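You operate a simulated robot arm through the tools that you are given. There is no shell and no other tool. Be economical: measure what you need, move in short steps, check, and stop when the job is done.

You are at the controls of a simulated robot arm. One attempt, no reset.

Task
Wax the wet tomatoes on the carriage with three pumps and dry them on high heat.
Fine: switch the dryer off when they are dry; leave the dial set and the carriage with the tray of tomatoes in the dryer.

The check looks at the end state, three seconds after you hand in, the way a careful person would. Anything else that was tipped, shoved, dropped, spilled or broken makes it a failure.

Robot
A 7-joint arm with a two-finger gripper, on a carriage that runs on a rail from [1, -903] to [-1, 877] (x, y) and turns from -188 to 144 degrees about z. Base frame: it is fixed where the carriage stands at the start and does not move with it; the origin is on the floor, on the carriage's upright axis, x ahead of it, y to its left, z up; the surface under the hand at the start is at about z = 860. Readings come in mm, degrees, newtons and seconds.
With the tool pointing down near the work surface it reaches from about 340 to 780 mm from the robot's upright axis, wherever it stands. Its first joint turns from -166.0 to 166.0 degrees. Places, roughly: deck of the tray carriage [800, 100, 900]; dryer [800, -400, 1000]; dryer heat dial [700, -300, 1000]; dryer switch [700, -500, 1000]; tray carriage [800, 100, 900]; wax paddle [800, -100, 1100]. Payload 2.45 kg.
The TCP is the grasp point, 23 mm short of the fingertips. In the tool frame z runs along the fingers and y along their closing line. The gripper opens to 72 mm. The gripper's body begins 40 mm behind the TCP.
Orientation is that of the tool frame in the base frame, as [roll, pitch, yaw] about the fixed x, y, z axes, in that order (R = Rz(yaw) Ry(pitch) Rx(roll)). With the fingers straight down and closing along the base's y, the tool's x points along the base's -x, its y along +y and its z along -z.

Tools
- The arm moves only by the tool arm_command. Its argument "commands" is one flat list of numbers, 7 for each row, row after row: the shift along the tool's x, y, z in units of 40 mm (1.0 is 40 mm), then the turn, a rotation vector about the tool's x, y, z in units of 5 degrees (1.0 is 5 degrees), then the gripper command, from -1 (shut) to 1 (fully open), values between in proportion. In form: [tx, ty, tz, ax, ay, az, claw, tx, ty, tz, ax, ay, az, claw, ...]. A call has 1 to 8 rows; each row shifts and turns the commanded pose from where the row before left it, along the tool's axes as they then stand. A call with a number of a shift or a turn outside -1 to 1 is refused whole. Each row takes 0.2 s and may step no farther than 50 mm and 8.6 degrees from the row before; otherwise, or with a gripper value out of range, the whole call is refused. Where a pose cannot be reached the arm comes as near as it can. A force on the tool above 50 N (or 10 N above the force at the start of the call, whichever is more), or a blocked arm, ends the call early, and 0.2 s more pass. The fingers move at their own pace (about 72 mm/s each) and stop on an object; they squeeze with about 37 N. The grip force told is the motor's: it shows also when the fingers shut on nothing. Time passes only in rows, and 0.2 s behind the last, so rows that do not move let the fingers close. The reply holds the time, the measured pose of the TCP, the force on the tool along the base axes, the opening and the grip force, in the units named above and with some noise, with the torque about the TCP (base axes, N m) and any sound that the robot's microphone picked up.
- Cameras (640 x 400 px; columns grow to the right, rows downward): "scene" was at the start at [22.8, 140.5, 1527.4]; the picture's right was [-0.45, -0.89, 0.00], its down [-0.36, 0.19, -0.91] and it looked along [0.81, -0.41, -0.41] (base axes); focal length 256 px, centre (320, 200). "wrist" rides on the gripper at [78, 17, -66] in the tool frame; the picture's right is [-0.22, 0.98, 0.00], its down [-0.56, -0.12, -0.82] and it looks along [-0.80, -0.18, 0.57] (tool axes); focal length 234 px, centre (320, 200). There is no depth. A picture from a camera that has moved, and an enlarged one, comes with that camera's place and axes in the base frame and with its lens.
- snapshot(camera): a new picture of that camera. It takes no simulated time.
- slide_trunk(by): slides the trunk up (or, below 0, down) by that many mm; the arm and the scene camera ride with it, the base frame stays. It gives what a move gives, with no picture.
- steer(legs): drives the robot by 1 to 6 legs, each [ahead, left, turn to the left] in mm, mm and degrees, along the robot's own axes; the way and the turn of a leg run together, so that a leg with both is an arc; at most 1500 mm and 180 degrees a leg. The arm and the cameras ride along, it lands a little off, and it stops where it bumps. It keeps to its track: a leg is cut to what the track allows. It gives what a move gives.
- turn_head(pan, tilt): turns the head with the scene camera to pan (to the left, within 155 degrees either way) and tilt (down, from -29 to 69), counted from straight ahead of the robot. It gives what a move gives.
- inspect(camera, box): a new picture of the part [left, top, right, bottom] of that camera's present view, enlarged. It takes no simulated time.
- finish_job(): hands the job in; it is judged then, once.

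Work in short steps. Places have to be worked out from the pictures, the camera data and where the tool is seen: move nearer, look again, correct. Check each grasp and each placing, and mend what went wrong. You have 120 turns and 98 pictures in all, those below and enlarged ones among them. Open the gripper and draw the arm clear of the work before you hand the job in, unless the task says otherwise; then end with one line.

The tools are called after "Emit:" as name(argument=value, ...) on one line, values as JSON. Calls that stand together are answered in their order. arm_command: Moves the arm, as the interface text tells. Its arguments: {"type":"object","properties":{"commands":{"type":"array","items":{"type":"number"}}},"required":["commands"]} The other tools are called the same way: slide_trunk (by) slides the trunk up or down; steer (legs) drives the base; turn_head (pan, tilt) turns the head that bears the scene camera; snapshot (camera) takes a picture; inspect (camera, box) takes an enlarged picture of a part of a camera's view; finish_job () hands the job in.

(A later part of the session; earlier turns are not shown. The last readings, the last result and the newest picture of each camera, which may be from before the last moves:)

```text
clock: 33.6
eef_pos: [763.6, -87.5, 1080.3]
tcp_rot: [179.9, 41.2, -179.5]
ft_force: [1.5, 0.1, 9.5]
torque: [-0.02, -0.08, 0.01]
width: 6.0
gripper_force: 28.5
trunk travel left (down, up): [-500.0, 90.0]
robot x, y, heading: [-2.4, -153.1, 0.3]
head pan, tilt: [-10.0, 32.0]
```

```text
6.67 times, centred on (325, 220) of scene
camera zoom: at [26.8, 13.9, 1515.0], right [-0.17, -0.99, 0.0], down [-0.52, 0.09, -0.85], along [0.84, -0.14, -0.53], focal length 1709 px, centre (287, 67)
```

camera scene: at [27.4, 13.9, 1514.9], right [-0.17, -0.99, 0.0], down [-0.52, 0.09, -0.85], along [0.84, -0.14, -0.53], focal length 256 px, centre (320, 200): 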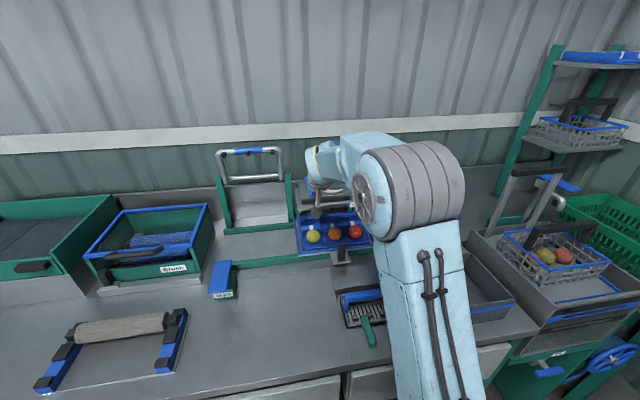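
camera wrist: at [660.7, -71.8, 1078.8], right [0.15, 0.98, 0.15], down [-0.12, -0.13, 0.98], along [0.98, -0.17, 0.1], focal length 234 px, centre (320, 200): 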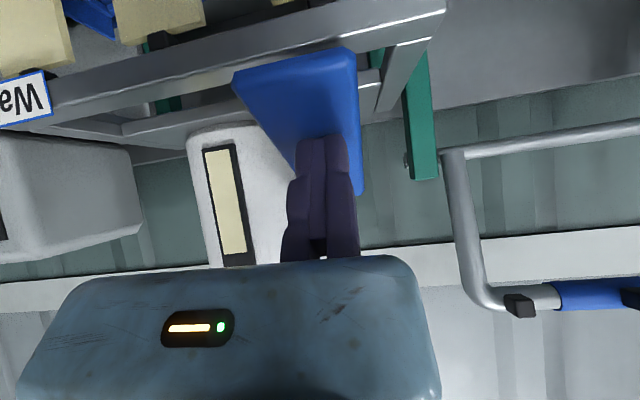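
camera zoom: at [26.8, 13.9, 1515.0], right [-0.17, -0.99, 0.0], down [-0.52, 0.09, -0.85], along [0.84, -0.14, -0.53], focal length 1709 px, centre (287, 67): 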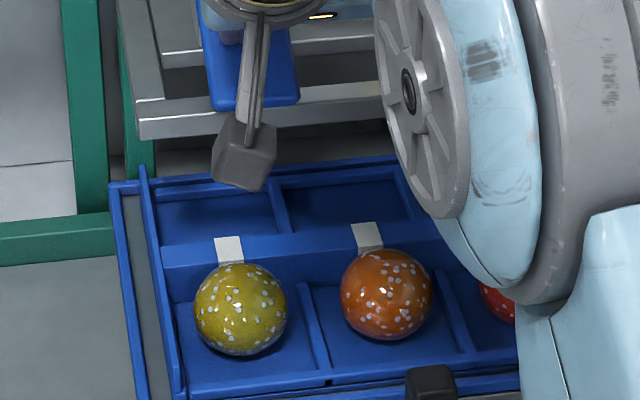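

Spray is brief, consistent with pump one. Three pumps done; lift off and back toward the knob.

Emit:
arm_command(commands=[-0.32, 0, -0.383, 0, 0, 0, -1, -0.48, 0, -0.57, 0, 0, 0, -1, 0.756, -0.22, -0.635, 0, 0, 0, -1, 0.756, -0.22, -0.635, 0, 0, 0, -1, 0.756, -0.22, -0.635, 0, 0, 0, 1, 0.756, -0.22, -0.635, 0, 0, 0, 1, 0.756, -0.22, -0.635, 0, 0, 0, 1])

Emit:
snapshot(camera="wrist")

```text
clock: 35.2
eef_pos: [564.9, -135.1, 1125.5]
tcp_rot: [179.9, 41.1, -179.4]
ft_force: [0.2, -0.5, -0.4]
torque: [0.0, 0.0, 0.01]
width: 71.9
gripper_force: 0.1
trunk travel left (down, up): [-500.0, 90.0]
robot x, y, heading: [-1.6, -150.7, 0.6]
head pan, tilt: [-10.0, 32.0]
```

```text
58 pictures are left
camera wrist: at [462.0, -119.3, 1123.1], right [0.15, 0.98, 0.15], down [-0.12, -0.13, 0.98], along [0.98, -0.17, 0.09], focal length 234 px, centre (320, 200)
```

wrist: 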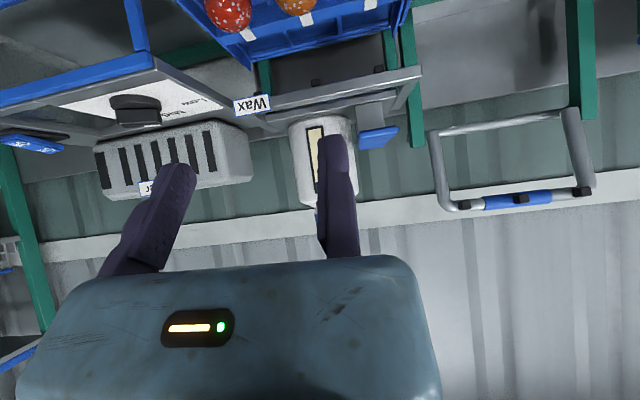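

Emit:
arm_command(commands=[0.58, 0.025, 0.74, 0, 0, 0, 1, 0.58, 0.025, 0.74, 0, 0, 0, 1, 0.58, 0.025, 0.74, 0, 0, 0, 1, 0.58, 0.025, 0.74, 0, 0, 0, 1])

Emit:
snapshot(camera="wrist")

```text
clock: 36.2
eef_pos: [572.6, -129.9, 975.9]
tcp_rot: [179.8, 41.2, -179.4]
ft_force: [-0.9, 0.9, 0.8]
torque: [0.0, 0.01, -0.02]
width: 72.2
gripper_force: 0.1
trunk travel left (down, up): [-500.0, 90.0]
robot x, y, heading: [-0.5, -154.5, 0.4]
head pan, tilt: [-10.0, 32.0]
```

```text
57 pictures are left
camera wrist: at [470.6, -113.2, 973.7], right [0.15, 0.98, 0.15], down [-0.12, -0.13, 0.98], along [0.98, -0.17, 0.09], focal length 234 px, centre (320, 200)
```

wrist: 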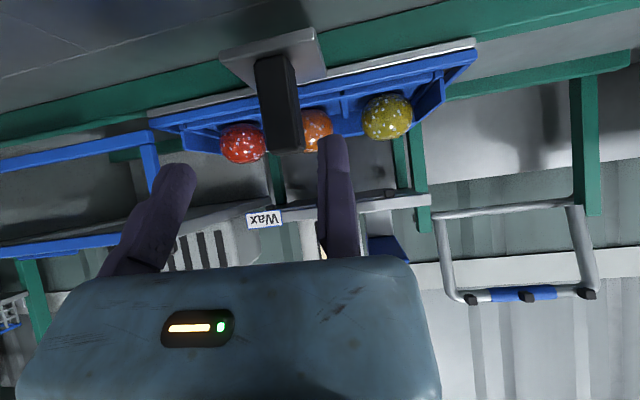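

Post lies between the fingers; advance and grip.

Emit:
arm_command(commands=[0.025, 0, 0.475, 0, 0, 0, 1, 0.025, 0, 0.475, 0, 0, 0, 1, 0.025, 0, 0.475, 0, 0, 0, 1, 0, -0.1, 0, 0, 0, 0, 1, 0, 0, 0, 0, 0, 0, -1, 0, 0, 0, 0, 0, 0, -1, 0, 0, 0, 0, 0, 0, -1, 0, 0, 0, 0, 0, 0, -1])

```text
clock: 38.0
eef_pos: [609.4, -133.8, 931.1]
tcp_rot: [179.7, 41.0, -179.4]
ft_force: [3.3, -4.8, -2.1]
torque: [-1.16, 0.01, -0.73]
width: 21.7
gripper_force: 45.3
trunk travel left (down, up): [-500.0, 90.0]
robot x, y, heading: [1.7, -153.3, 0.2]
head pan, tilt: [-10.0, 32.0]
```

Gripped. Drag toward the dryer, first ~140 mm.

Emit:
arm_command(commands=[0, -0.2, 0, 0, 0, 0, -1, 0, -0.5, 0, 0, 0, 0, -1, 0, -0.5, 0, 0, 0, 0, -1, 0, -0.5, 0, 0, 0, 0, -1, 0, -0.5, 0, 0, 0, 0, -1, 0, -0.5, 0, 0, 0, 0, -1, 0, -0.5, 0, 0, 0, 0, -1, 0, -0.3, 0, 0, 0, 0, -1])

Emit:
snapshot(camera="wrist")

Emit:
snapshot(camera="scene")

```text
clock: 39.8
eef_pos: [609.3, -274.3, 931.3]
tcp_rot: [179.7, 41.1, -179.5]
ft_force: [-2.5, -0.9, 2.7]
torque: [-0.82, 0.13, -0.34]
width: 21.6
gripper_force: 45.4
trunk travel left (down, up): [-500.0, 90.0]
robot x, y, heading: [-1.7, -154.7, 0.4]
head pan, tilt: [-10.0, 32.0]
```

```text
56 pictures are left
camera wrist: at [506.5, -257.5, 929.2], right [0.15, 0.98, 0.15], down [-0.12, -0.13, 0.98], along [0.98, -0.17, 0.09], focal length 234 px, centre (320, 200)
```

wrist: 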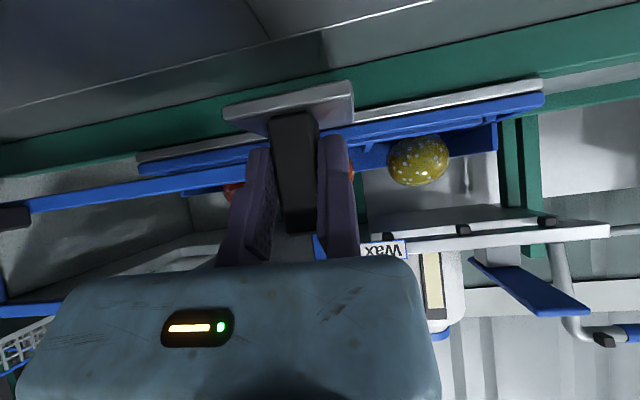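

```text
55 pictures are left
camera scene: at [27.3, 14.0, 1514.8], right [-0.17, -0.99, 0.0], down [-0.52, 0.09, -0.85], along [0.84, -0.14, -0.53], focal length 256 px, centre (320, 200)
```

scene: 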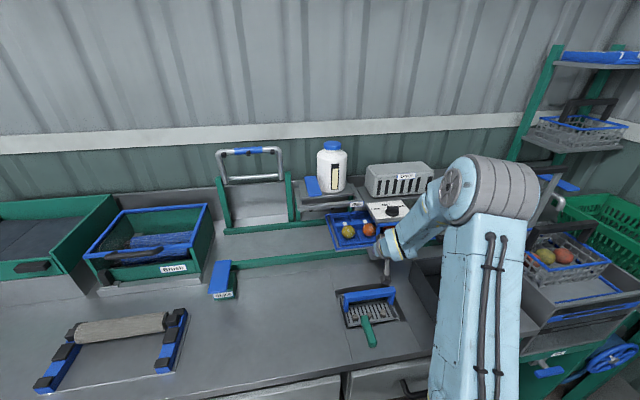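

Continue the last ~128 mm into the dryer.

Emit:
arm_command(commands=[0, -0.2, 0, 0, 0, 0, -1, 0, -0.45, 0, 0, 0, 0, -1, 0, -0.45, 0, 0, 0, 0, -1, 0, -0.45, 0, 0, 0, 0, -1, 0, -0.45, 0, 0, 0, 0, -1, 0, -0.45, 0, 0, 0, 0, -1, 0, -0.45, 0, 0, 0, 0, -1, 0, -0.3, 0, 0, 0, 0, -1])

Emit:
snapshot(camera="wrist")

Emit:
inspect(camera="scene", box=[310, 150, 490, 290])

```text
clock: 41.2
eef_pos: [609.6, -358.8, 929.9]
tcp_rot: [178.6, 40.9, 180.0]
ft_force: [-21.8, 14.1, 11.6]
torque: [-1.25, -1.05, -2.19]
width: 22.3
gripper_force: 45.3
trunk travel left (down, up): [-500.0, 90.0]
robot x, y, heading: [-1.7, -151.9, 0.6]
head pan, tilt: [-10.0, 32.0]
stopped in row 7: the force on the tool passed its limit at 62 N (the readings are from after the stop); the commanded pose is now the measured one
```

```text
54 pictures are left
camera wrist: at [506.7, -342.1, 929.8], right [0.15, 0.98, 0.16], down [-0.11, -0.14, 0.98], along [0.98, -0.16, 0.09], focal length 234 px, centre (320, 200)
```

wrist: 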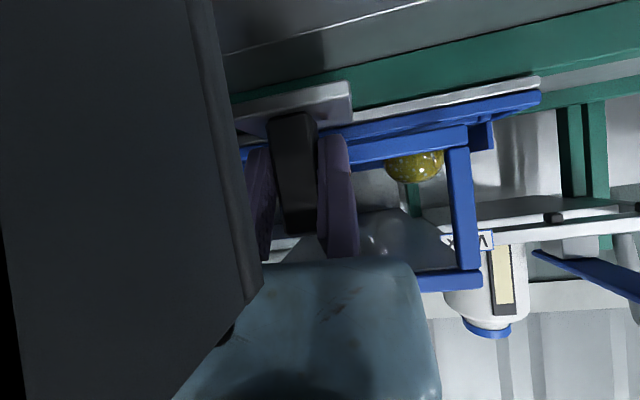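

```text
2.86 times, centred on (400, 220) of scene
camera zoom: at [24.3, 16.4, 1514.9], right [-0.17, -0.99, 0.0], down [-0.52, 0.09, -0.85], along [0.84, -0.14, -0.53], focal length 732 px, centre (91, 143)
```

zoom: 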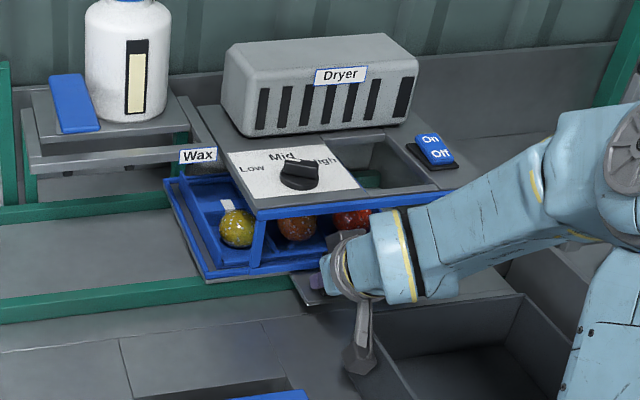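

The stop came from the wrist camera mount (low due to tilt) meeting the left wall of the grey bin in front of the dryer. I release, move +y off the wall, and retract upward to check.

Emit:
arm_command(commands=[0, 0, 0, 0, 0, 0, 1, 0, 0.1, 0, 0, 0, 0, 1, 0, 0, 0, 0, 0, 0, 1, 0, 0, 0, 0, 0, 0, 1, 0, 0, -0.5, 0, 0, 0, 1, 0, 0, -0.8, 0, 0, 0, 1, 0, 0, -0.8, 0, 0, 0, 1])

Emit:
inspect(camera="scene", box=[310, 180, 530, 350])

Emit:
snapshot(camera="wrist")

```text
clock: 42.9
eef_pos: [557.6, -358.2, 992.6]
tcp_rot: [178.8, 40.8, -179.8]
ft_force: [-0.2, -0.2, 0.5]
torque: [-0.02, -0.03, 0.0]
width: 71.9
gripper_force: 0.0
trunk travel left (down, up): [-500.0, 90.0]
robot x, y, heading: [-0.7, -152.1, 0.5]
head pan, tilt: [-10.0, 32.0]
```

```text
2.35 times, centred on (420, 265) of scene
camera zoom: at [27.6, 14.4, 1514.8], right [-0.17, -0.99, 0.0], down [-0.52, 0.09, -0.85], along [0.84, -0.14, -0.53], focal length 603 px, centre (85, 47)
```

zoom: 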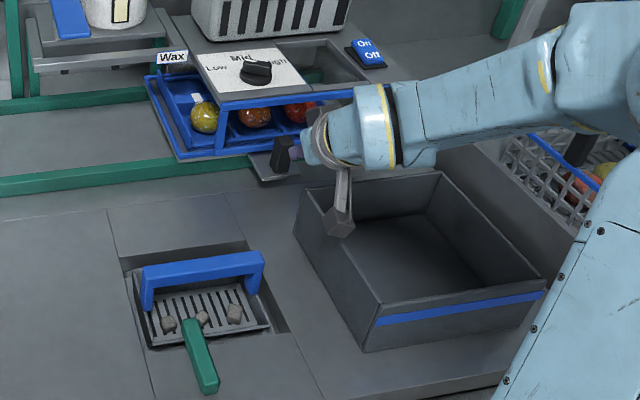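

```text
51 pictures are left
camera wrist: at [453.6, -342.3, 992.3], right [0.15, 0.98, 0.16], down [-0.11, -0.14, 0.98], along [0.98, -0.16, 0.09], focal length 234 px, centre (320, 200)
```

wrist: 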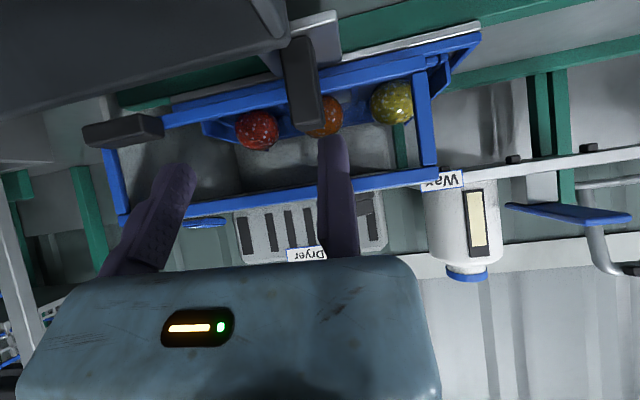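

Bin top is about z≈955 and its near corner ~(530,-350). I'll finish by pushing the knob with closed fingers with the tool nearly upright (10° tilt), so the camera clears the bin. First rotate upright, close, and rise a bit.

Emit:
arm_command(commands=[0, 0.15, -0.5, 0, 1, 0, -1, 0, 0.15, -0.3, 0, 1, 0, -1, 0, 0, 0, 0, 1, 0, -1, 0, 0, 0, 0, 1, 0, -1, 0, 0, 0, 0, 1, 0, -1, 0, 0, 0, 0, 1, 0, -1])

Emit:
snapshot(camera="wrist")

```text
clock: 44.2
eef_pos: [536.0, -346.9, 1017.3]
tcp_rot: [179.1, 10.9, -179.2]
ft_force: [0.2, 0.1, -0.5]
torque: [0.01, -0.01, -0.01]
width: 0.0
gripper_force: 28.2
trunk travel left (down, up): [-500.0, 90.0]
robot x, y, heading: [-2.7, -152.4, 0.8]
head pan, tilt: [-10.0, 32.0]
```

```text
50 pictures are left
camera wrist: at [446.6, -331.9, 1067.9], right [0.2, 0.98, 0.06], down [0.4, -0.13, 0.91], along [0.9, -0.16, -0.42], focal length 234 px, centre (320, 200)
```

wrist: 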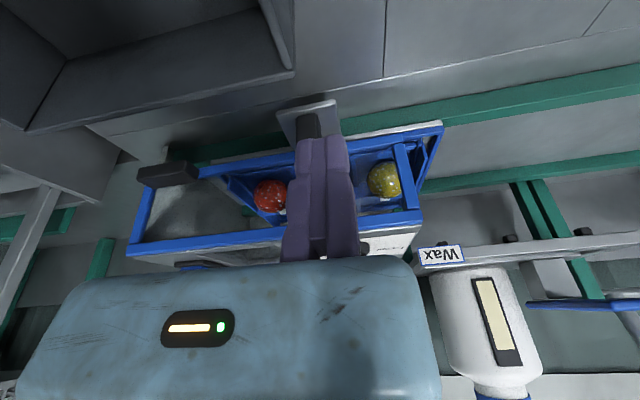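

Bin back wall is straight (x≈522 at both ends), so not turned. Post right face y≈-360. Move over to (609,-340), then down to z≈945 beside the post.

Emit:
arm_command(commands=[-0.896, 0.09, 0.172, 0, 0, 0, -1, -0.896, 0.09, 0.172, 0, 0, 0, -1, 0.085, 0, 0.442, 0, 0, 0, -1, 0.085, 0, 0.442, 0, 0, 0, -1, 0.085, 0, 0.442, 0, 0, 0, -1])

Emit:
snapshot(camera="wrist")

Emit:
inspect(camera="scene", box=[330, 170, 490, 300])

```text
clock: 45.5
eef_pos: [608.2, -337.6, 961.1]
tcp_rot: [178.9, 10.9, -179.3]
ft_force: [-0.4, 0.8, 0.1]
torque: [-0.01, -0.03, 0.0]
width: 0.0
gripper_force: 28.5
trunk travel left (down, up): [-500.0, 90.0]
robot x, y, heading: [0.9, -151.4, 0.7]
head pan, tilt: [-10.0, 32.0]
```

```text
49 pictures are left
camera wrist: at [519.0, -323.5, 1012.7], right [0.2, 0.98, 0.06], down [0.4, -0.14, 0.91], along [0.9, -0.16, -0.42], focal length 234 px, centre (320, 200)
```

wrist: 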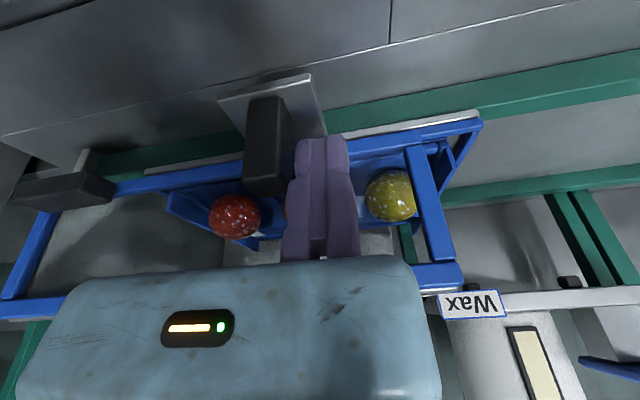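

```text
3.08 times, centred on (410, 235) of scene
camera zoom: at [27.3, 14.4, 1514.9], right [-0.17, -0.99, 0.0], down [-0.52, 0.09, -0.85], along [0.84, -0.14, -0.53], focal length 789 px, centre (43, 92)
```

zoom: 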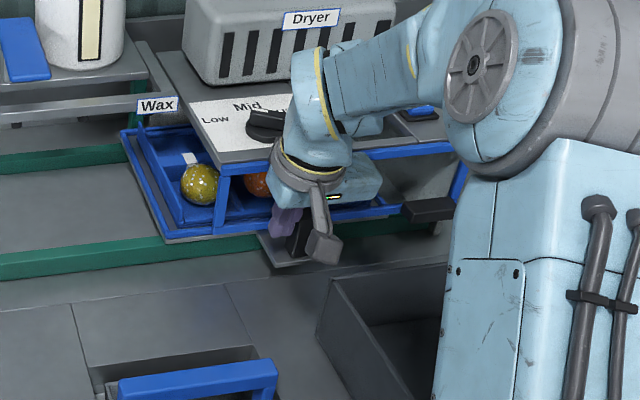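

Fingers are beside the post. Lower 14 mm and push −y slowly.

Emit:
arm_command(commands=[0.067, 0, 0.34, 0, 0, 0, -1, 0, -0.25, 0, 0, 0, 0, -1, 0, -0.2, 0, 0, 0, 0, -1, 0, -0.2, 0, 0, 0, 0, -1, 0, -0.2, 0, 0, 0, 0, -1, 0, -0.2, 0, 0, 0, 0, -1])

Emit:
snapshot(camera="wrist")

```text
clock: 46.9
eef_pos: [608.7, -379.7, 947.9]
tcp_rot: [179.0, 11.0, -179.3]
ft_force: [1.1, 1.1, 0.1]
torque: [-0.01, 0.0, 0.02]
width: 0.0
gripper_force: 28.8
trunk travel left (down, up): [-500.0, 90.0]
robot x, y, heading: [-3.2, -152.9, 0.6]
head pan, tilt: [-10.0, 32.0]
```

```text
47 pictures are left
camera wrist: at [519.9, -365.2, 998.6], right [0.2, 0.98, 0.06], down [0.4, -0.13, 0.91], along [0.9, -0.16, -0.42], focal length 234 px, centre (320, 200)
```

wrist: 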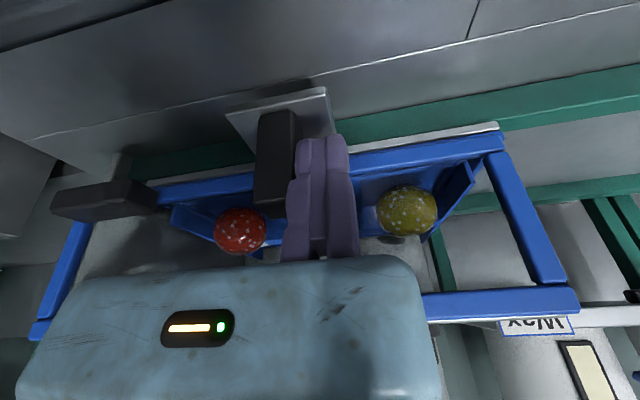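

Carriage moves, ~14 mm to go; continue gently.

Emit:
arm_command(commands=[0, -0.12, 0, 0, 0, 0, -1, 0, -0.12, 0, 0, 0, 0, -1, 0, -0.12, 0, 0, 0, 0, -1])

Emit:
snapshot(camera="wrist")

Emit:
inspect(camera="scene", box=[330, 170, 490, 300])

```text
clock: 47.6
eef_pos: [610.3, -395.1, 947.8]
tcp_rot: [179.0, 10.7, -179.3]
ft_force: [-0.3, 0.2, 0.5]
torque: [-0.02, 0.03, -0.03]
width: 0.0
gripper_force: 27.8
trunk travel left (down, up): [-500.0, 90.0]
robot x, y, heading: [0.1, -151.8, 0.5]
head pan, tilt: [-10.0, 32.0]
```

```text
46 pictures are left
camera wrist: at [519.9, -379.6, 998.2], right [0.2, 0.98, 0.06], down [0.4, -0.13, 0.91], along [0.9, -0.16, -0.42], focal length 234 px, centre (320, 200)
```

wrist: 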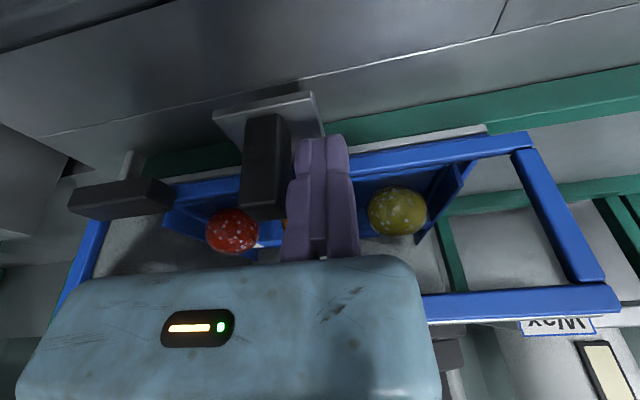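

```text
3.08 times, centred on (410, 235) of scene
camera zoom: at [27.4, 14.3, 1514.9], right [-0.17, -0.99, 0.0], down [-0.52, 0.09, -0.85], along [0.84, -0.14, -0.53], focal length 789 px, centre (43, 92)
```

zoom: 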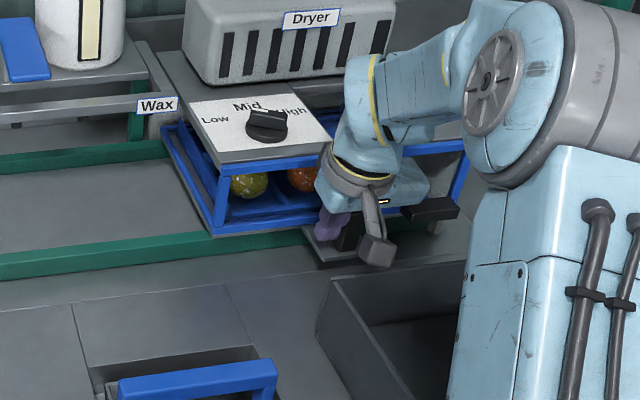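

Carriage centred (post ≈ −417, dryer centre ≈ −415), now clear. Retract straight up, then back a bit to look at the dial and switch.

Emit:
arm_command(commands=[0, 0.1, -0.3, 0, 0, 0, -1, -0.19, 0, -0.97, 0, 0, 0, -1, -0.19, 0, -0.97, 0, 0, 0, -1, -0.19, 0, -0.97, 0, 0, 0, -1, -0.19, 0, -0.97, 0, 0, 0, -1, 0.9, 0, -0.17, 0, 0, 0, -1])

Emit:
snapshot(camera="wrist")

Emit:
inspect(camera="scene", box=[350, 180, 470, 275])

```text
clock: 49.0
eef_pos: [571.1, -392.7, 1117.9]
tcp_rot: [179.1, 10.8, -179.3]
ft_force: [0.8, -0.2, 0.5]
torque: [0.04, 0.07, -0.01]
width: 0.2
gripper_force: 28.4
trunk travel left (down, up): [-500.0, 90.0]
robot x, y, heading: [-0.4, -151.2, 0.2]
head pan, tilt: [-10.0, 32.0]
```

```text
44 pictures are left
camera wrist: at [481.1, -378.6, 1168.7], right [0.2, 0.98, 0.06], down [0.4, -0.13, 0.91], along [0.9, -0.16, -0.42], focal length 234 px, centre (320, 200)
```

wrist: 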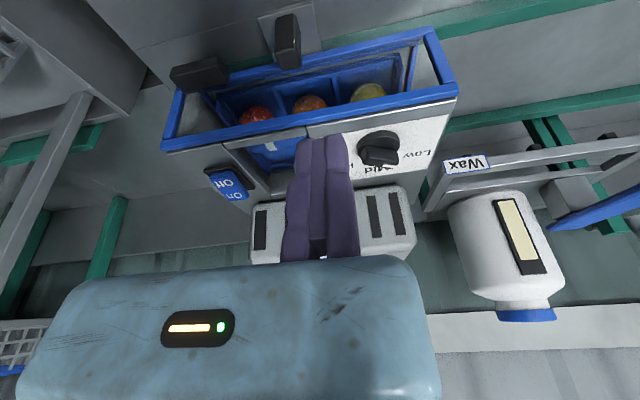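

```text
4.21 times, centred on (410, 228) of scene
camera zoom: at [28.0, 14.4, 1514.8], right [-0.17, -0.99, 0.0], down [-0.52, 0.09, -0.85], along [0.84, -0.14, -0.53], focal length 1080 px, centre (-59, 84)
```

zoom: 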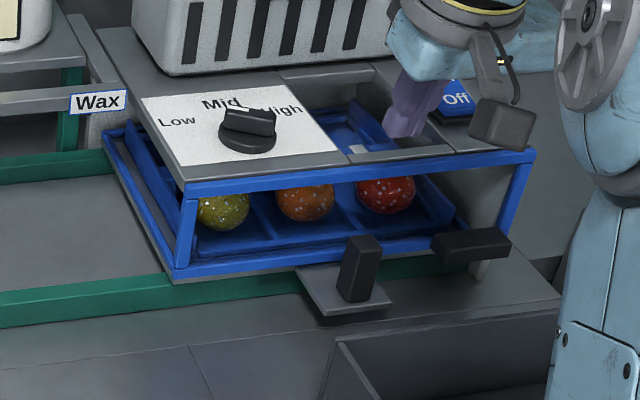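

Carriage sits well inside. Close-ups of the dial and switch.

Emit:
inspect(camera="scene", box=[382, 195, 428, 224])

Emit:
inspect(camera="wrist", box=[335, 105, 455, 185])

```text
13.79 times, centred on (405, 210) of scene
camera zoom: at [28.0, 14.4, 1514.8], right [-0.17, -0.99, 0.0], down [-0.52, 0.09, -0.85], along [0.84, -0.14, -0.53], focal length 3536 px, centre (-852, 69)
```

zoom: 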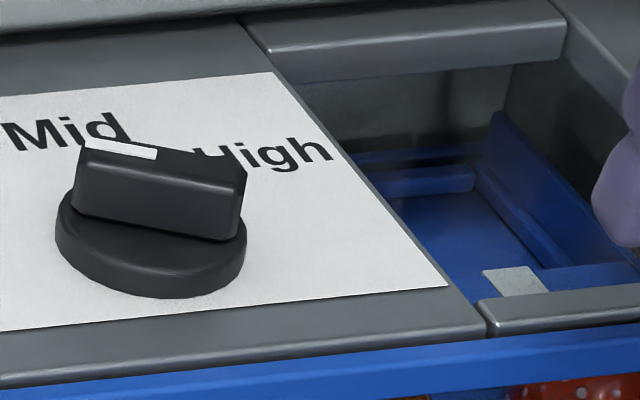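

```text
5.00 times, centred on (395, 145) of wrist
camera zoom: at [481.1, -378.6, 1168.7], right [0.2, 0.98, 0.06], down [0.4, -0.13, 0.91], along [0.9, -0.16, -0.42], focal length 1171 px, centre (-55, 475)
```

zoom: 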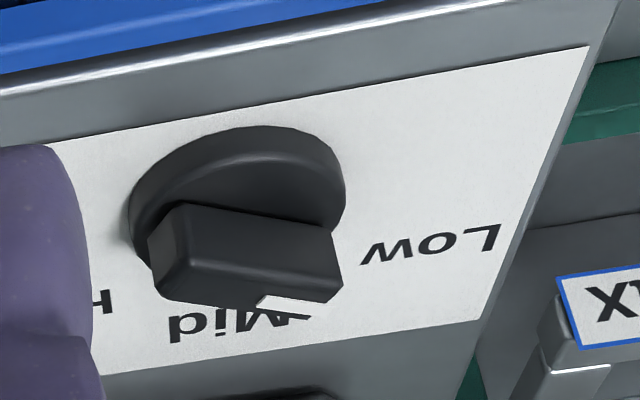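

Pointer mark is at Low (~+57° from Mid, toward +y); High is ~−50°. So the dial needs ~110° clockwise (seen from above). I first reposition the robot to y≈-400: move the arm +y with tool upright, then steer.

Emit:
arm_command(commands=[0, 0.85, -0.3, 0, 1, 0, 1, 0, 0.85, -0.3, 0, 1, 0, 1, 0, 0.85, 0, 0, 0, 0, 1, 0, 0.85, 0, 0, 0, 0, 1, 0, 0.85, 0, 0, 0, 0, 1, 0, 0.85, 0, 0, 0, 0, 1, 0, 0.85, 0, 0, 0, 0, 1])

Emit:
steer(legs=[[0, -250, 0]])

Emit:
turn_head(pan=-5, tilt=36)

Emit:
snapshot(camera="scene")

Emit:
snapshot(camera="wrist")

```text
clock: 50.6
eef_pos: [563.0, -155.9, 1147.4]
tcp_rot: [179.0, 0.8, -179.1]
ft_force: [-0.4, -1.1, -0.5]
torque: [0.01, -0.02, 0.02]
width: 72.1
gripper_force: 0.1
trunk travel left (down, up): [-500.0, 90.0]
robot x, y, heading: [-1.1, -152.9, 0.4]
head pan, tilt: [-10.0, 32.0]
```

```text
clock: 52.5
eef_pos: [564.6, -405.1, 1146.5]
tcp_rot: [179.0, 0.8, -179.1]
ft_force: [0.5, -0.5, -0.3]
torque: [0.0, -0.03, -0.01]
width: 72.1
gripper_force: 0.1
trunk travel left (down, up): [-500.0, 90.0]
robot x, y, heading: [-0.7, -403.7, 0.7]
head pan, tilt: [-10.0, 32.0]
```

```text
clock: 53.2
eef_pos: [563.8, -403.7, 1145.8]
tcp_rot: [179.0, 0.9, -179.1]
ft_force: [0.7, -0.8, 0.0]
torque: [0.01, 0.01, -0.01]
width: 71.9
gripper_force: 0.0
trunk travel left (down, up): [-500.0, 90.0]
robot x, y, heading: [0.0, -401.5, 0.5]
head pan, tilt: [-5.0, 36.0]
```

```text
40 pictures are left
camera scene: at [26.5, -226.7, 1508.7], right [-0.08, -1.0, 0.0], down [-0.59, 0.05, -0.81], along [0.81, -0.06, -0.59], focal length 256 px, centre (320, 200)
```

scene: 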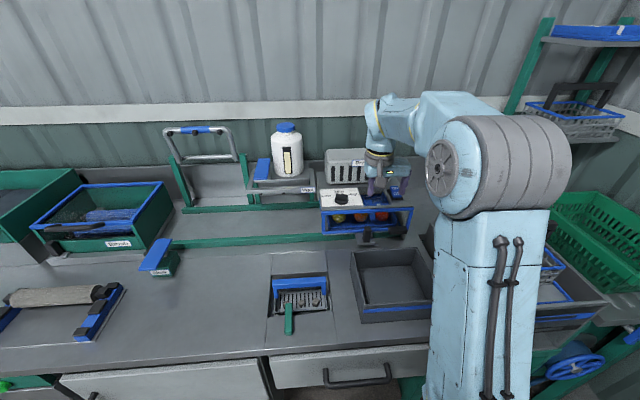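

```text
39 pictures are left
camera wrist: at [484.4, -389.8, 1211.8], right [0.2, 0.98, 0.02], down [0.55, -0.13, 0.83], along [0.81, -0.16, -0.56], focal length 234 px, centre (320, 200)
```

wrist: 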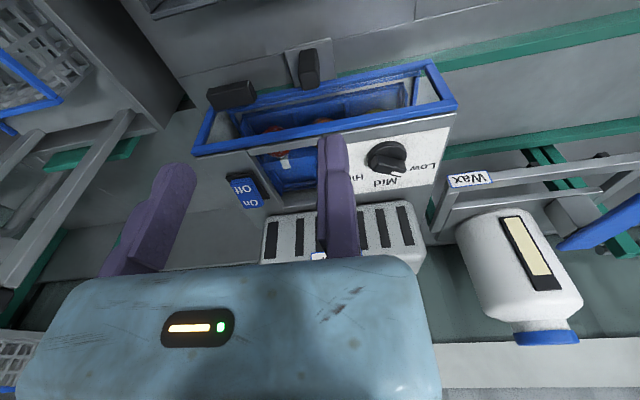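

Emit:
inspect(camera="scene", box=[312, 180, 376, 220])

Emit:
inspect(camera="wrist", box=[345, 120, 455, 195])

```text
10.00 times, centred on (344, 200) of scene
camera zoom: at [26.5, -226.7, 1508.7], right [-0.08, -1.0, 0.0], down [-0.59, 0.05, -0.81], along [0.81, -0.06, -0.59], focal length 2564 px, centre (80, 200)
```

zoom: 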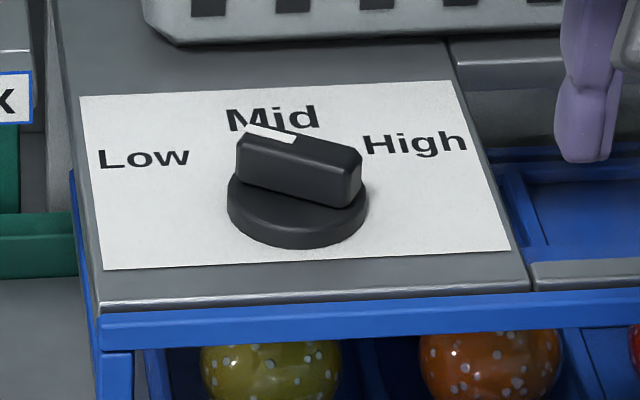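

```text
5.33 times, centred on (400, 158) of wrist
camera zoom: at [484.4, -389.8, 1211.8], right [0.2, 0.98, 0.02], down [0.55, -0.13, 0.83], along [0.81, -0.16, -0.56], focal length 1249 px, centre (-107, 427)
```

zoom: 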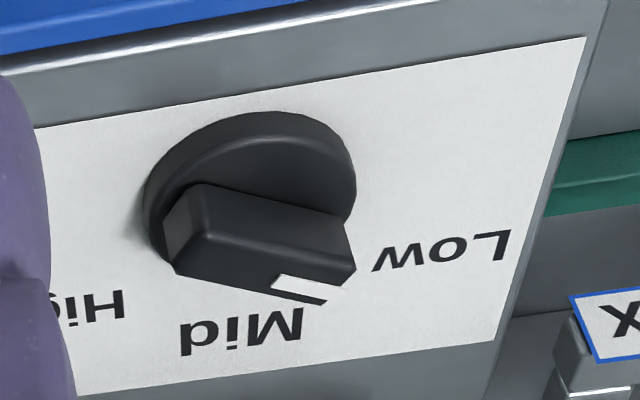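

Dial bar: centre ≈(702,-348), top z≈1030, axis ~58° from +x toward +y, ~13 mm thick. I yaw the tool +58° in place so the jaws straddle the bar.

Emit:
arm_command(commands=[0, 0, 0, 0, 0, -1, 0, 0, 0, 0, 0, 0, -1, 0, 0, 0, 0, 0, 0, -1, 0, 0, 0, 0, 0, 0, -1, 0, 0, 0, 0, 0, 0, -1, 0, 0, 0, 0, 0, 0, -1, 0, 0, 0, 0, 0, 0, -1, 0, 0, 0, 0, 0, 0, -1, 0])

Emit:
arm_command(commands=[0, 0, 0, 0, 0, -1, 0, 0, 0, 0, 0, 0, -1, 0, 0, 0, 0, 0, 0, -1, 0, 0, 0, 0, 0, 0, -0.6, 0])

```text
clock: 55.0
eef_pos: [564.5, -404.9, 1146.3]
tcp_rot: [179.7, 1.3, -139.0]
ft_force: [-0.4, 0.5, -0.4]
torque: [0.03, -0.04, 0.03]
width: 36.3
gripper_force: 0.1
trunk travel left (down, up): [-500.0, 90.0]
robot x, y, heading: [0.6, -400.3, 0.4]
head pan, tilt: [-5.0, 36.0]
```

```text
clock: 56.0
eef_pos: [564.5, -404.9, 1146.1]
tcp_rot: [-179.9, 1.3, -120.9]
ft_force: [0.8, 0.4, 0.0]
torque: [-0.01, 0.02, 0.02]
width: 36.2
gripper_force: 0.0
trunk travel left (down, up): [-500.0, 90.0]
robot x, y, heading: [1.3, -404.6, 0.4]
head pan, tilt: [-5.0, 36.0]
```

Emit:
arm_command(commands=[-0.752, -0.463, 0.32, 0, 0, 0, 0, -0.752, -0.463, 0.32, 0, 0, 0, 0, -0.752, -0.463, 0.32, 0, 0, 0, 0, -0.752, -0.463, 0.32, 0, 0, 0, 0])

Emit:
inspect(camera="scene", box=[300, 150, 420, 225])

Emit:
snapshot(camera="wrist")

```text
clock: 57.0
eef_pos: [691.8, -337.7, 1098.8]
tcp_rot: [-179.7, 1.3, -121.0]
ft_force: [0.1, 0.0, 0.1]
torque: [0.0, -0.04, -0.01]
width: 36.1
gripper_force: 0.1
trunk travel left (down, up): [-500.0, 90.0]
robot x, y, heading: [-0.6, -404.5, 0.5]
head pan, tilt: [-5.0, 36.0]
```

```text
5.33 times, centred on (360, 188) of scene
camera zoom: at [26.3, -226.6, 1508.7], right [-0.08, -1.0, 0.0], down [-0.59, 0.05, -0.81], along [0.81, -0.06, -0.59], focal length 1367 px, centre (107, 267)
```

zoom: 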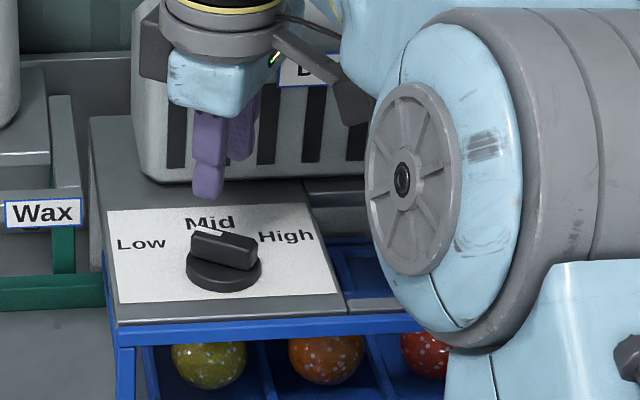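

```text
35 pictures are left
camera wrist: at [634.1, -396.6, 1162.3], right [-0.72, 0.69, 0.0], down [0.38, 0.4, 0.83], along [0.57, 0.6, -0.56], focal length 234 px, centre (320, 200)
```

wrist: 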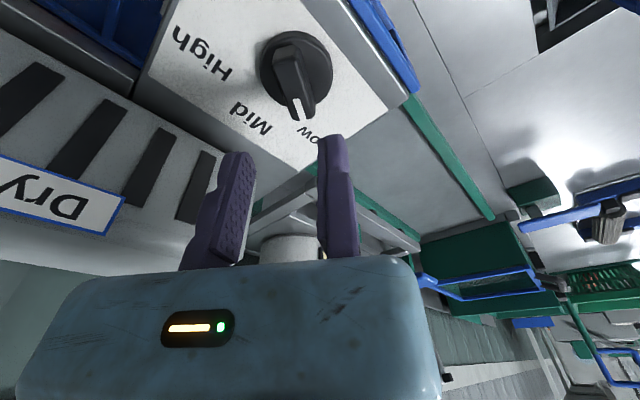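

Looking along the bar: centre ≈(699,-350), aligned with the jaws. Lower ~57 mm with 6 mm centring.

Emit:
arm_command(commands=[0.16, 0, 0.4, 0, 0, 0, 0, 0, 0, 0.4, 0, 0, 0, 0, 0, 0, 0.4, 0, 0, 0, 0, 0, 0, 0.22, 0, 0, 0, 0])

Emit:
snapshot(camera="wrist")

Emit:
inspect(camera="scene", box=[300, 160, 396, 220])

```text
clock: 58.0
eef_pos: [688.2, -343.7, 1042.7]
tcp_rot: [-179.8, 1.2, -121.1]
ft_force: [-0.1, -0.6, 0.1]
torque: [-0.01, 0.03, 0.01]
width: 36.0
gripper_force: 0.1
trunk travel left (down, up): [-500.0, 90.0]
robot x, y, heading: [4.1, -399.8, 0.5]
head pan, tilt: [-5.0, 36.0]
```

```text
34 pictures are left
camera wrist: at [630.9, -402.2, 1106.0], right [-0.72, 0.69, 0.0], down [0.38, 0.4, 0.83], along [0.57, 0.6, -0.55], focal length 234 px, centre (320, 200)
```

wrist: 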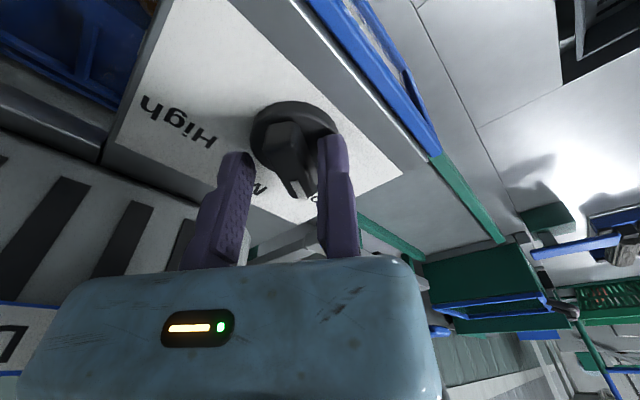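

```text
6.67 times, centred on (348, 190) of scene
camera zoom: at [26.5, -226.7, 1508.7], right [-0.08, -1.0, 0.0], down [-0.59, 0.05, -0.81], along [0.81, -0.06, -0.59], focal length 1709 px, centre (133, 267)
```

zoom: 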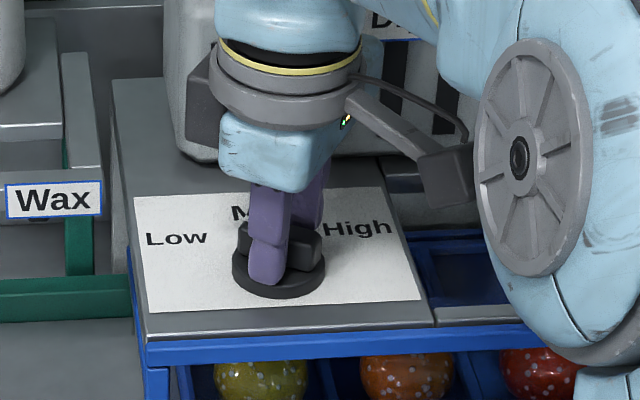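

Bar is between the fingers; shift 3 mm and close.

Emit:
arm_command(commands=[0, -0.08, 0.03, 0, 0, 0, 0, 0, 0, 0, 0, 0, 0, -1, 0, 0, 0, 0, 0, 0, -1, 0, 0, 0, 0, 0, 0, -1])

```text
clock: 59.0
eef_pos: [692.9, -346.5, 1041.4]
tcp_rot: [-179.5, 1.4, -121.1]
ft_force: [22.0, -3.7, 12.8]
torque: [0.04, -0.17, 0.05]
width: 15.9
gripper_force: 41.7
trunk travel left (down, up): [-500.0, 90.0]
robot x, y, heading: [1.7, -404.3, 0.5]
head pan, tilt: [-5.0, 36.0]
```

Gripped the bar (16 mm). Turn clockwise 40° about the dial axis and check.

Emit:
arm_command(commands=[-0.0175, -0.05, 0, 0, 0, 1, -1, -0.0175, 0, 0, 0, 0, 1, -1, -0.0175, 0, 0, 0, 0, 1, -1, -0.0175, 0, 0, 0, 0, 1, -1, -0.0175, 0, 0, 0, 0, 1, -1, -0.0175, 0, 0, 0, 0, 1, -1, -0.0175, 0, 0, 0, 0, 1, -1, -0.0175, 0, 0, 0, 0, 1, -1])

Emit:
inspect(camera="scene", box=[300, 160, 396, 220])

```text
clock: 60.8
eef_pos: [696.0, -343.2, 1041.6]
tcp_rot: [179.3, 1.1, -161.2]
ft_force: [8.0, 0.9, 19.9]
torque: [-1.09, -1.16, 0.03]
width: 15.8
gripper_force: 42.1
trunk travel left (down, up): [-500.0, 90.0]
robot x, y, heading: [4.3, -402.0, 0.4]
head pan, tilt: [-5.0, 36.0]
```

```text
6.67 times, centred on (348, 190) of scene
camera zoom: at [25.5, -226.6, 1508.8], right [-0.08, -1.0, 0.0], down [-0.59, 0.05, -0.81], along [0.81, -0.06, -0.59], focal length 1709 px, centre (133, 267)
```

zoom: 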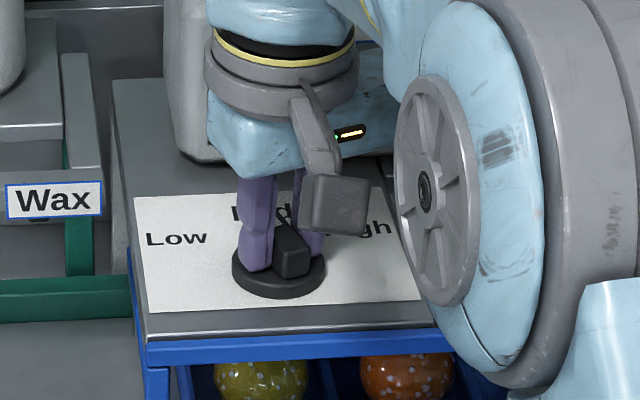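

Turning well; continue another 40°, easing up 1 mm.

Emit:
arm_command(commands=[-0.0175, 0, -0.03, 0, 0, 1, -1, -0.0175, 0, 0, 0, 0, 1, -1, -0.0175, 0, 0, 0, 0, 1, -1, -0.0175, 0, 0, 0, 0, 1, -1, -0.0175, 0, 0, 0, 0, 1, -1, -0.0175, 0, 0, 0, 0, 1, -1, -0.0175, 0, 0, 0, 0, 1, -1, -0.0175, 0, 0, 0, 0, 1, -1])

Emit:
arm_command(commands=[-0.0175, 0, 0, 0, 0, 1, -1, -0.0175, 0, 0, 0, 0, 1, -1, -0.0175, 0, 0, 0, 0, 1, -1, -0.0175, 0, 0, 0, 0, 1, -1, -0.0175, 0, 0, 0, 0, 1, -1])

Emit:
inspect(camera="scene", box=[300, 160, 396, 220])

```text
clock: 62.6
eef_pos: [700.9, -341.1, 1041.0]
tcp_rot: [178.8, 0.4, 158.8]
ft_force: [1.9, 7.4, 5.3]
torque: [-1.25, -0.63, -0.01]
width: 16.1
gripper_force: 41.7
trunk travel left (down, up): [-500.0, 90.0]
robot x, y, heading: [3.9, -401.6, 0.5]
head pan, tilt: [-5.0, 36.0]
```

```text
clock: 63.8
eef_pos: [704.2, -343.7, 1041.3]
tcp_rot: [178.7, -0.1, 134.0]
ft_force: [6.4, 12.4, 5.0]
torque: [-1.47, -0.23, -0.01]
width: 16.0
gripper_force: 42.3
trunk travel left (down, up): [-500.0, 90.0]
robot x, y, heading: [0.3, -402.1, 0.4]
head pan, tilt: [-5.0, 36.0]
```

```text
6.67 times, centred on (348, 190) of scene
camera zoom: at [26.7, -225.1, 1508.5], right [-0.08, -1.0, 0.0], down [-0.59, 0.04, -0.81], along [0.81, -0.06, -0.59], focal length 1709 px, centre (133, 267)
```

zoom: 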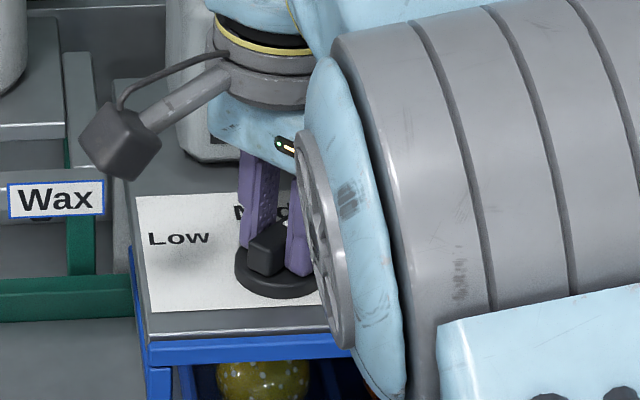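

About −47° now; take 10° more toward the mirrored position and look.

Emit:
arm_command(commands=[-0.0175, 0, 0, 0, 0, 1, -1, -0.0175, 0, 0, 0, 0, 1, -1])

Emit:
snapshot(camera="wrist")

```text
clock: 64.4
eef_pos: [705.5, -342.8, 1042.5]
tcp_rot: [178.8, -0.4, 123.9]
ft_force: [4.9, 13.9, 4.8]
torque: [-1.48, 0.01, -0.03]
width: 15.9
gripper_force: 42.1
trunk travel left (down, up): [-500.0, 90.0]
robot x, y, heading: [-3.5, -401.0, 0.8]
head pan, tilt: [-5.0, 36.0]
```

```text
30 pictures are left
camera wrist: at [675.3, -270.6, 1108.6], right [0.93, 0.36, 0.02], down [0.2, -0.55, 0.81], along [0.31, -0.75, -0.58], focal length 234 px, centre (320, 200)
```

wrist: 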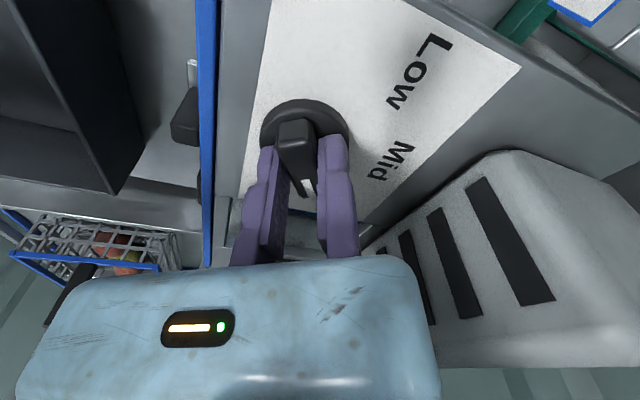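

Mark end is now on the High side. Release and rise to inspect.

Emit:
arm_command(commands=[0, 0, 0, 0, 0, 0, 0, 0, 0.08, 0, 0, 0, 0, 0, 0, 0, 0, 0, 0, 0, 0, 0, 0, -0.5, 0, 0, 0, 0, 0, 0, -0.7, 0, 0, 0, 0, 0, 0, -0.9, 0, 0, 0, 0])

Emit:
inspect(camera="wrist", box=[200, 20, 440, 180])

Emit:
inspect(camera="scene", box=[300, 160, 396, 220])

```text
clock: 65.8
eef_pos: [706.7, -345.0, 1127.1]
tcp_rot: [178.8, -0.4, 123.9]
ft_force: [0.5, -0.3, -0.6]
torque: [-0.01, -0.01, 0.0]
width: 36.1
gripper_force: 0.0
trunk travel left (down, up): [-500.0, 90.0]
robot x, y, heading: [-3.6, -402.2, 0.6]
head pan, tilt: [-5.0, 36.0]
```

```text
2.50 times, centred on (320, 100) of wrist
camera zoom: at [676.2, -272.9, 1193.0], right [0.93, 0.36, 0.02], down [0.2, -0.55, 0.81], along [0.31, -0.75, -0.58], focal length 585 px, centre (320, 450)
```

zoom: 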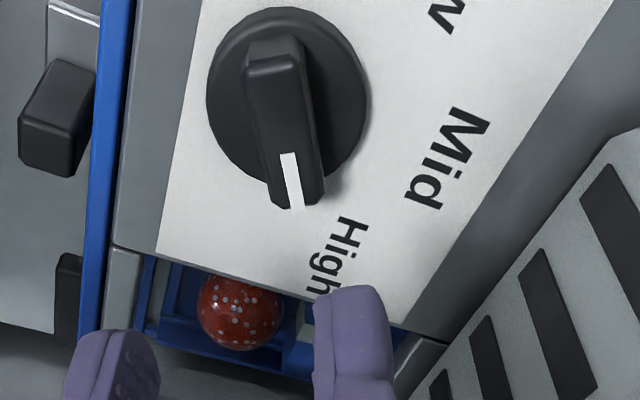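

```text
6.67 times, centred on (348, 190) of scene
camera zoom: at [26.5, -226.7, 1508.6], right [-0.08, -1.0, 0.0], down [-0.59, 0.05, -0.81], along [0.81, -0.06, -0.59], focal length 1709 px, centre (133, 267)
```

zoom: 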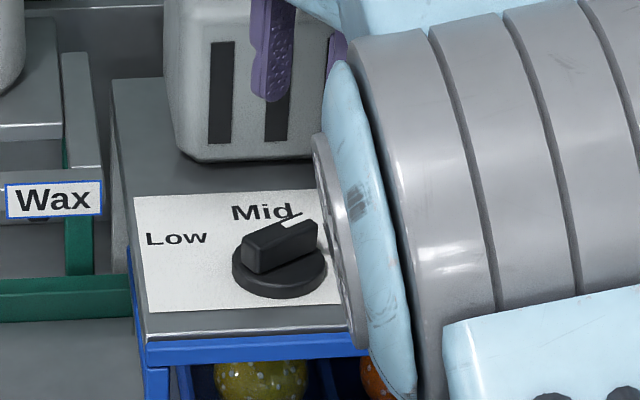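

Pointer now at ≈−57…−60°, at High. Now I back off and rotate the tool back to neutral to go to the switch.

Emit:
arm_command(commands=[-0.144, -0.9, -0.1, 0, 0, 0, -1, -0.144, -0.9, -0.1, 0, 0, 0, -1, -0.144, -0.9, 0, 0, 0, 0, -1, -0.144, -0.9, 0, 0, 0, 0, -1, 0, 0, 0, 0, 0, -1, -1, 0, 0, 0, 0, 0, -1, -1, 0, 0, 0, 0, 0, -1, -1, 0, 0, 0, 0, 0, -1, -1])

Emit:
arm_command(commands=[0, 0, 0, 0, 0, -1, -1, 0, 0, 0, 0, 0, -1, -1, 0, 0, 0, 0, 0, -1, -1, 0, 0, 0, 0, 0, -1, -1, 0, 0, 0, 0, 0, -1, -1, 0, 0, 0, 0, 0, -1, -1, 0, 0, 0, 0, 0, -1, -1])

Emit:
snapshot(camera="wrist")

```text
clock: 67.6
eef_pos: [600.6, -446.1, 1130.6]
tcp_rot: [178.7, 0.1, 144.1]
ft_force: [0.2, 0.1, -0.4]
torque: [0.0, 0.01, -0.02]
width: 0.0
gripper_force: 27.9
trunk travel left (down, up): [-500.0, 90.0]
robot x, y, heading: [-1.3, -401.6, 0.4]
head pan, tilt: [-5.0, 36.0]
```

```text
clock: 69.2
eef_pos: [601.5, -444.3, 1131.4]
tcp_rot: [178.9, 0.8, 179.0]
ft_force: [0.2, 0.0, 0.0]
torque: [-0.03, 0.01, 0.03]
width: 0.0
gripper_force: 28.7
trunk travel left (down, up): [-500.0, 90.0]
robot x, y, heading: [1.9, -403.3, 0.3]
head pan, tilt: [-5.0, 36.0]
```

```text
27 pictures are left
camera wrist: at [521.4, -427.2, 1195.7], right [0.23, 0.97, 0.02], down [0.55, -0.15, 0.82], along [0.8, -0.18, -0.57], focal length 234 px, centre (320, 200)
```

wrist: 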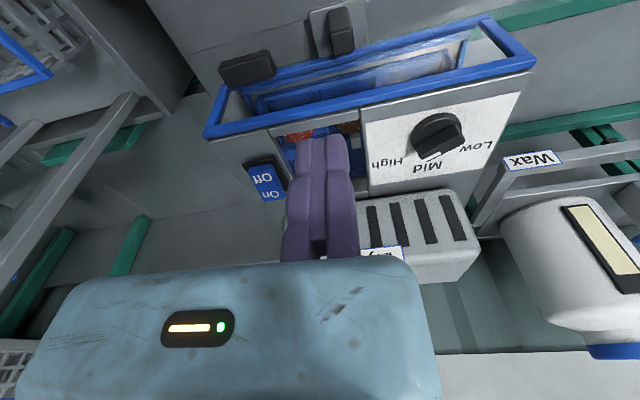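

Pointer clearly at High. Switch: Off end ≈(692,-532), On end ≈(740,-538), z≈1020. I check surroundings right of the dryer before reaching there.

Emit:
inspect(camera="wrist", box=[0, 20, 320, 230])

```text
1.90 times, centred on (160, 125) of wrist
camera zoom: at [521.4, -427.2, 1195.7], right [0.23, 0.97, 0.02], down [0.55, -0.15, 0.82], along [0.8, -0.18, -0.57], focal length 446 px, centre (625, 343)
```

zoom: 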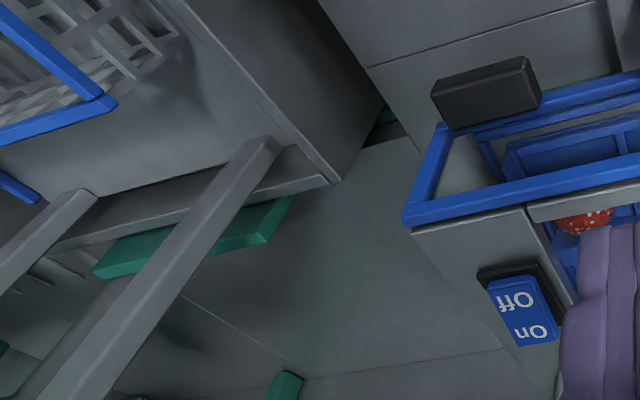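

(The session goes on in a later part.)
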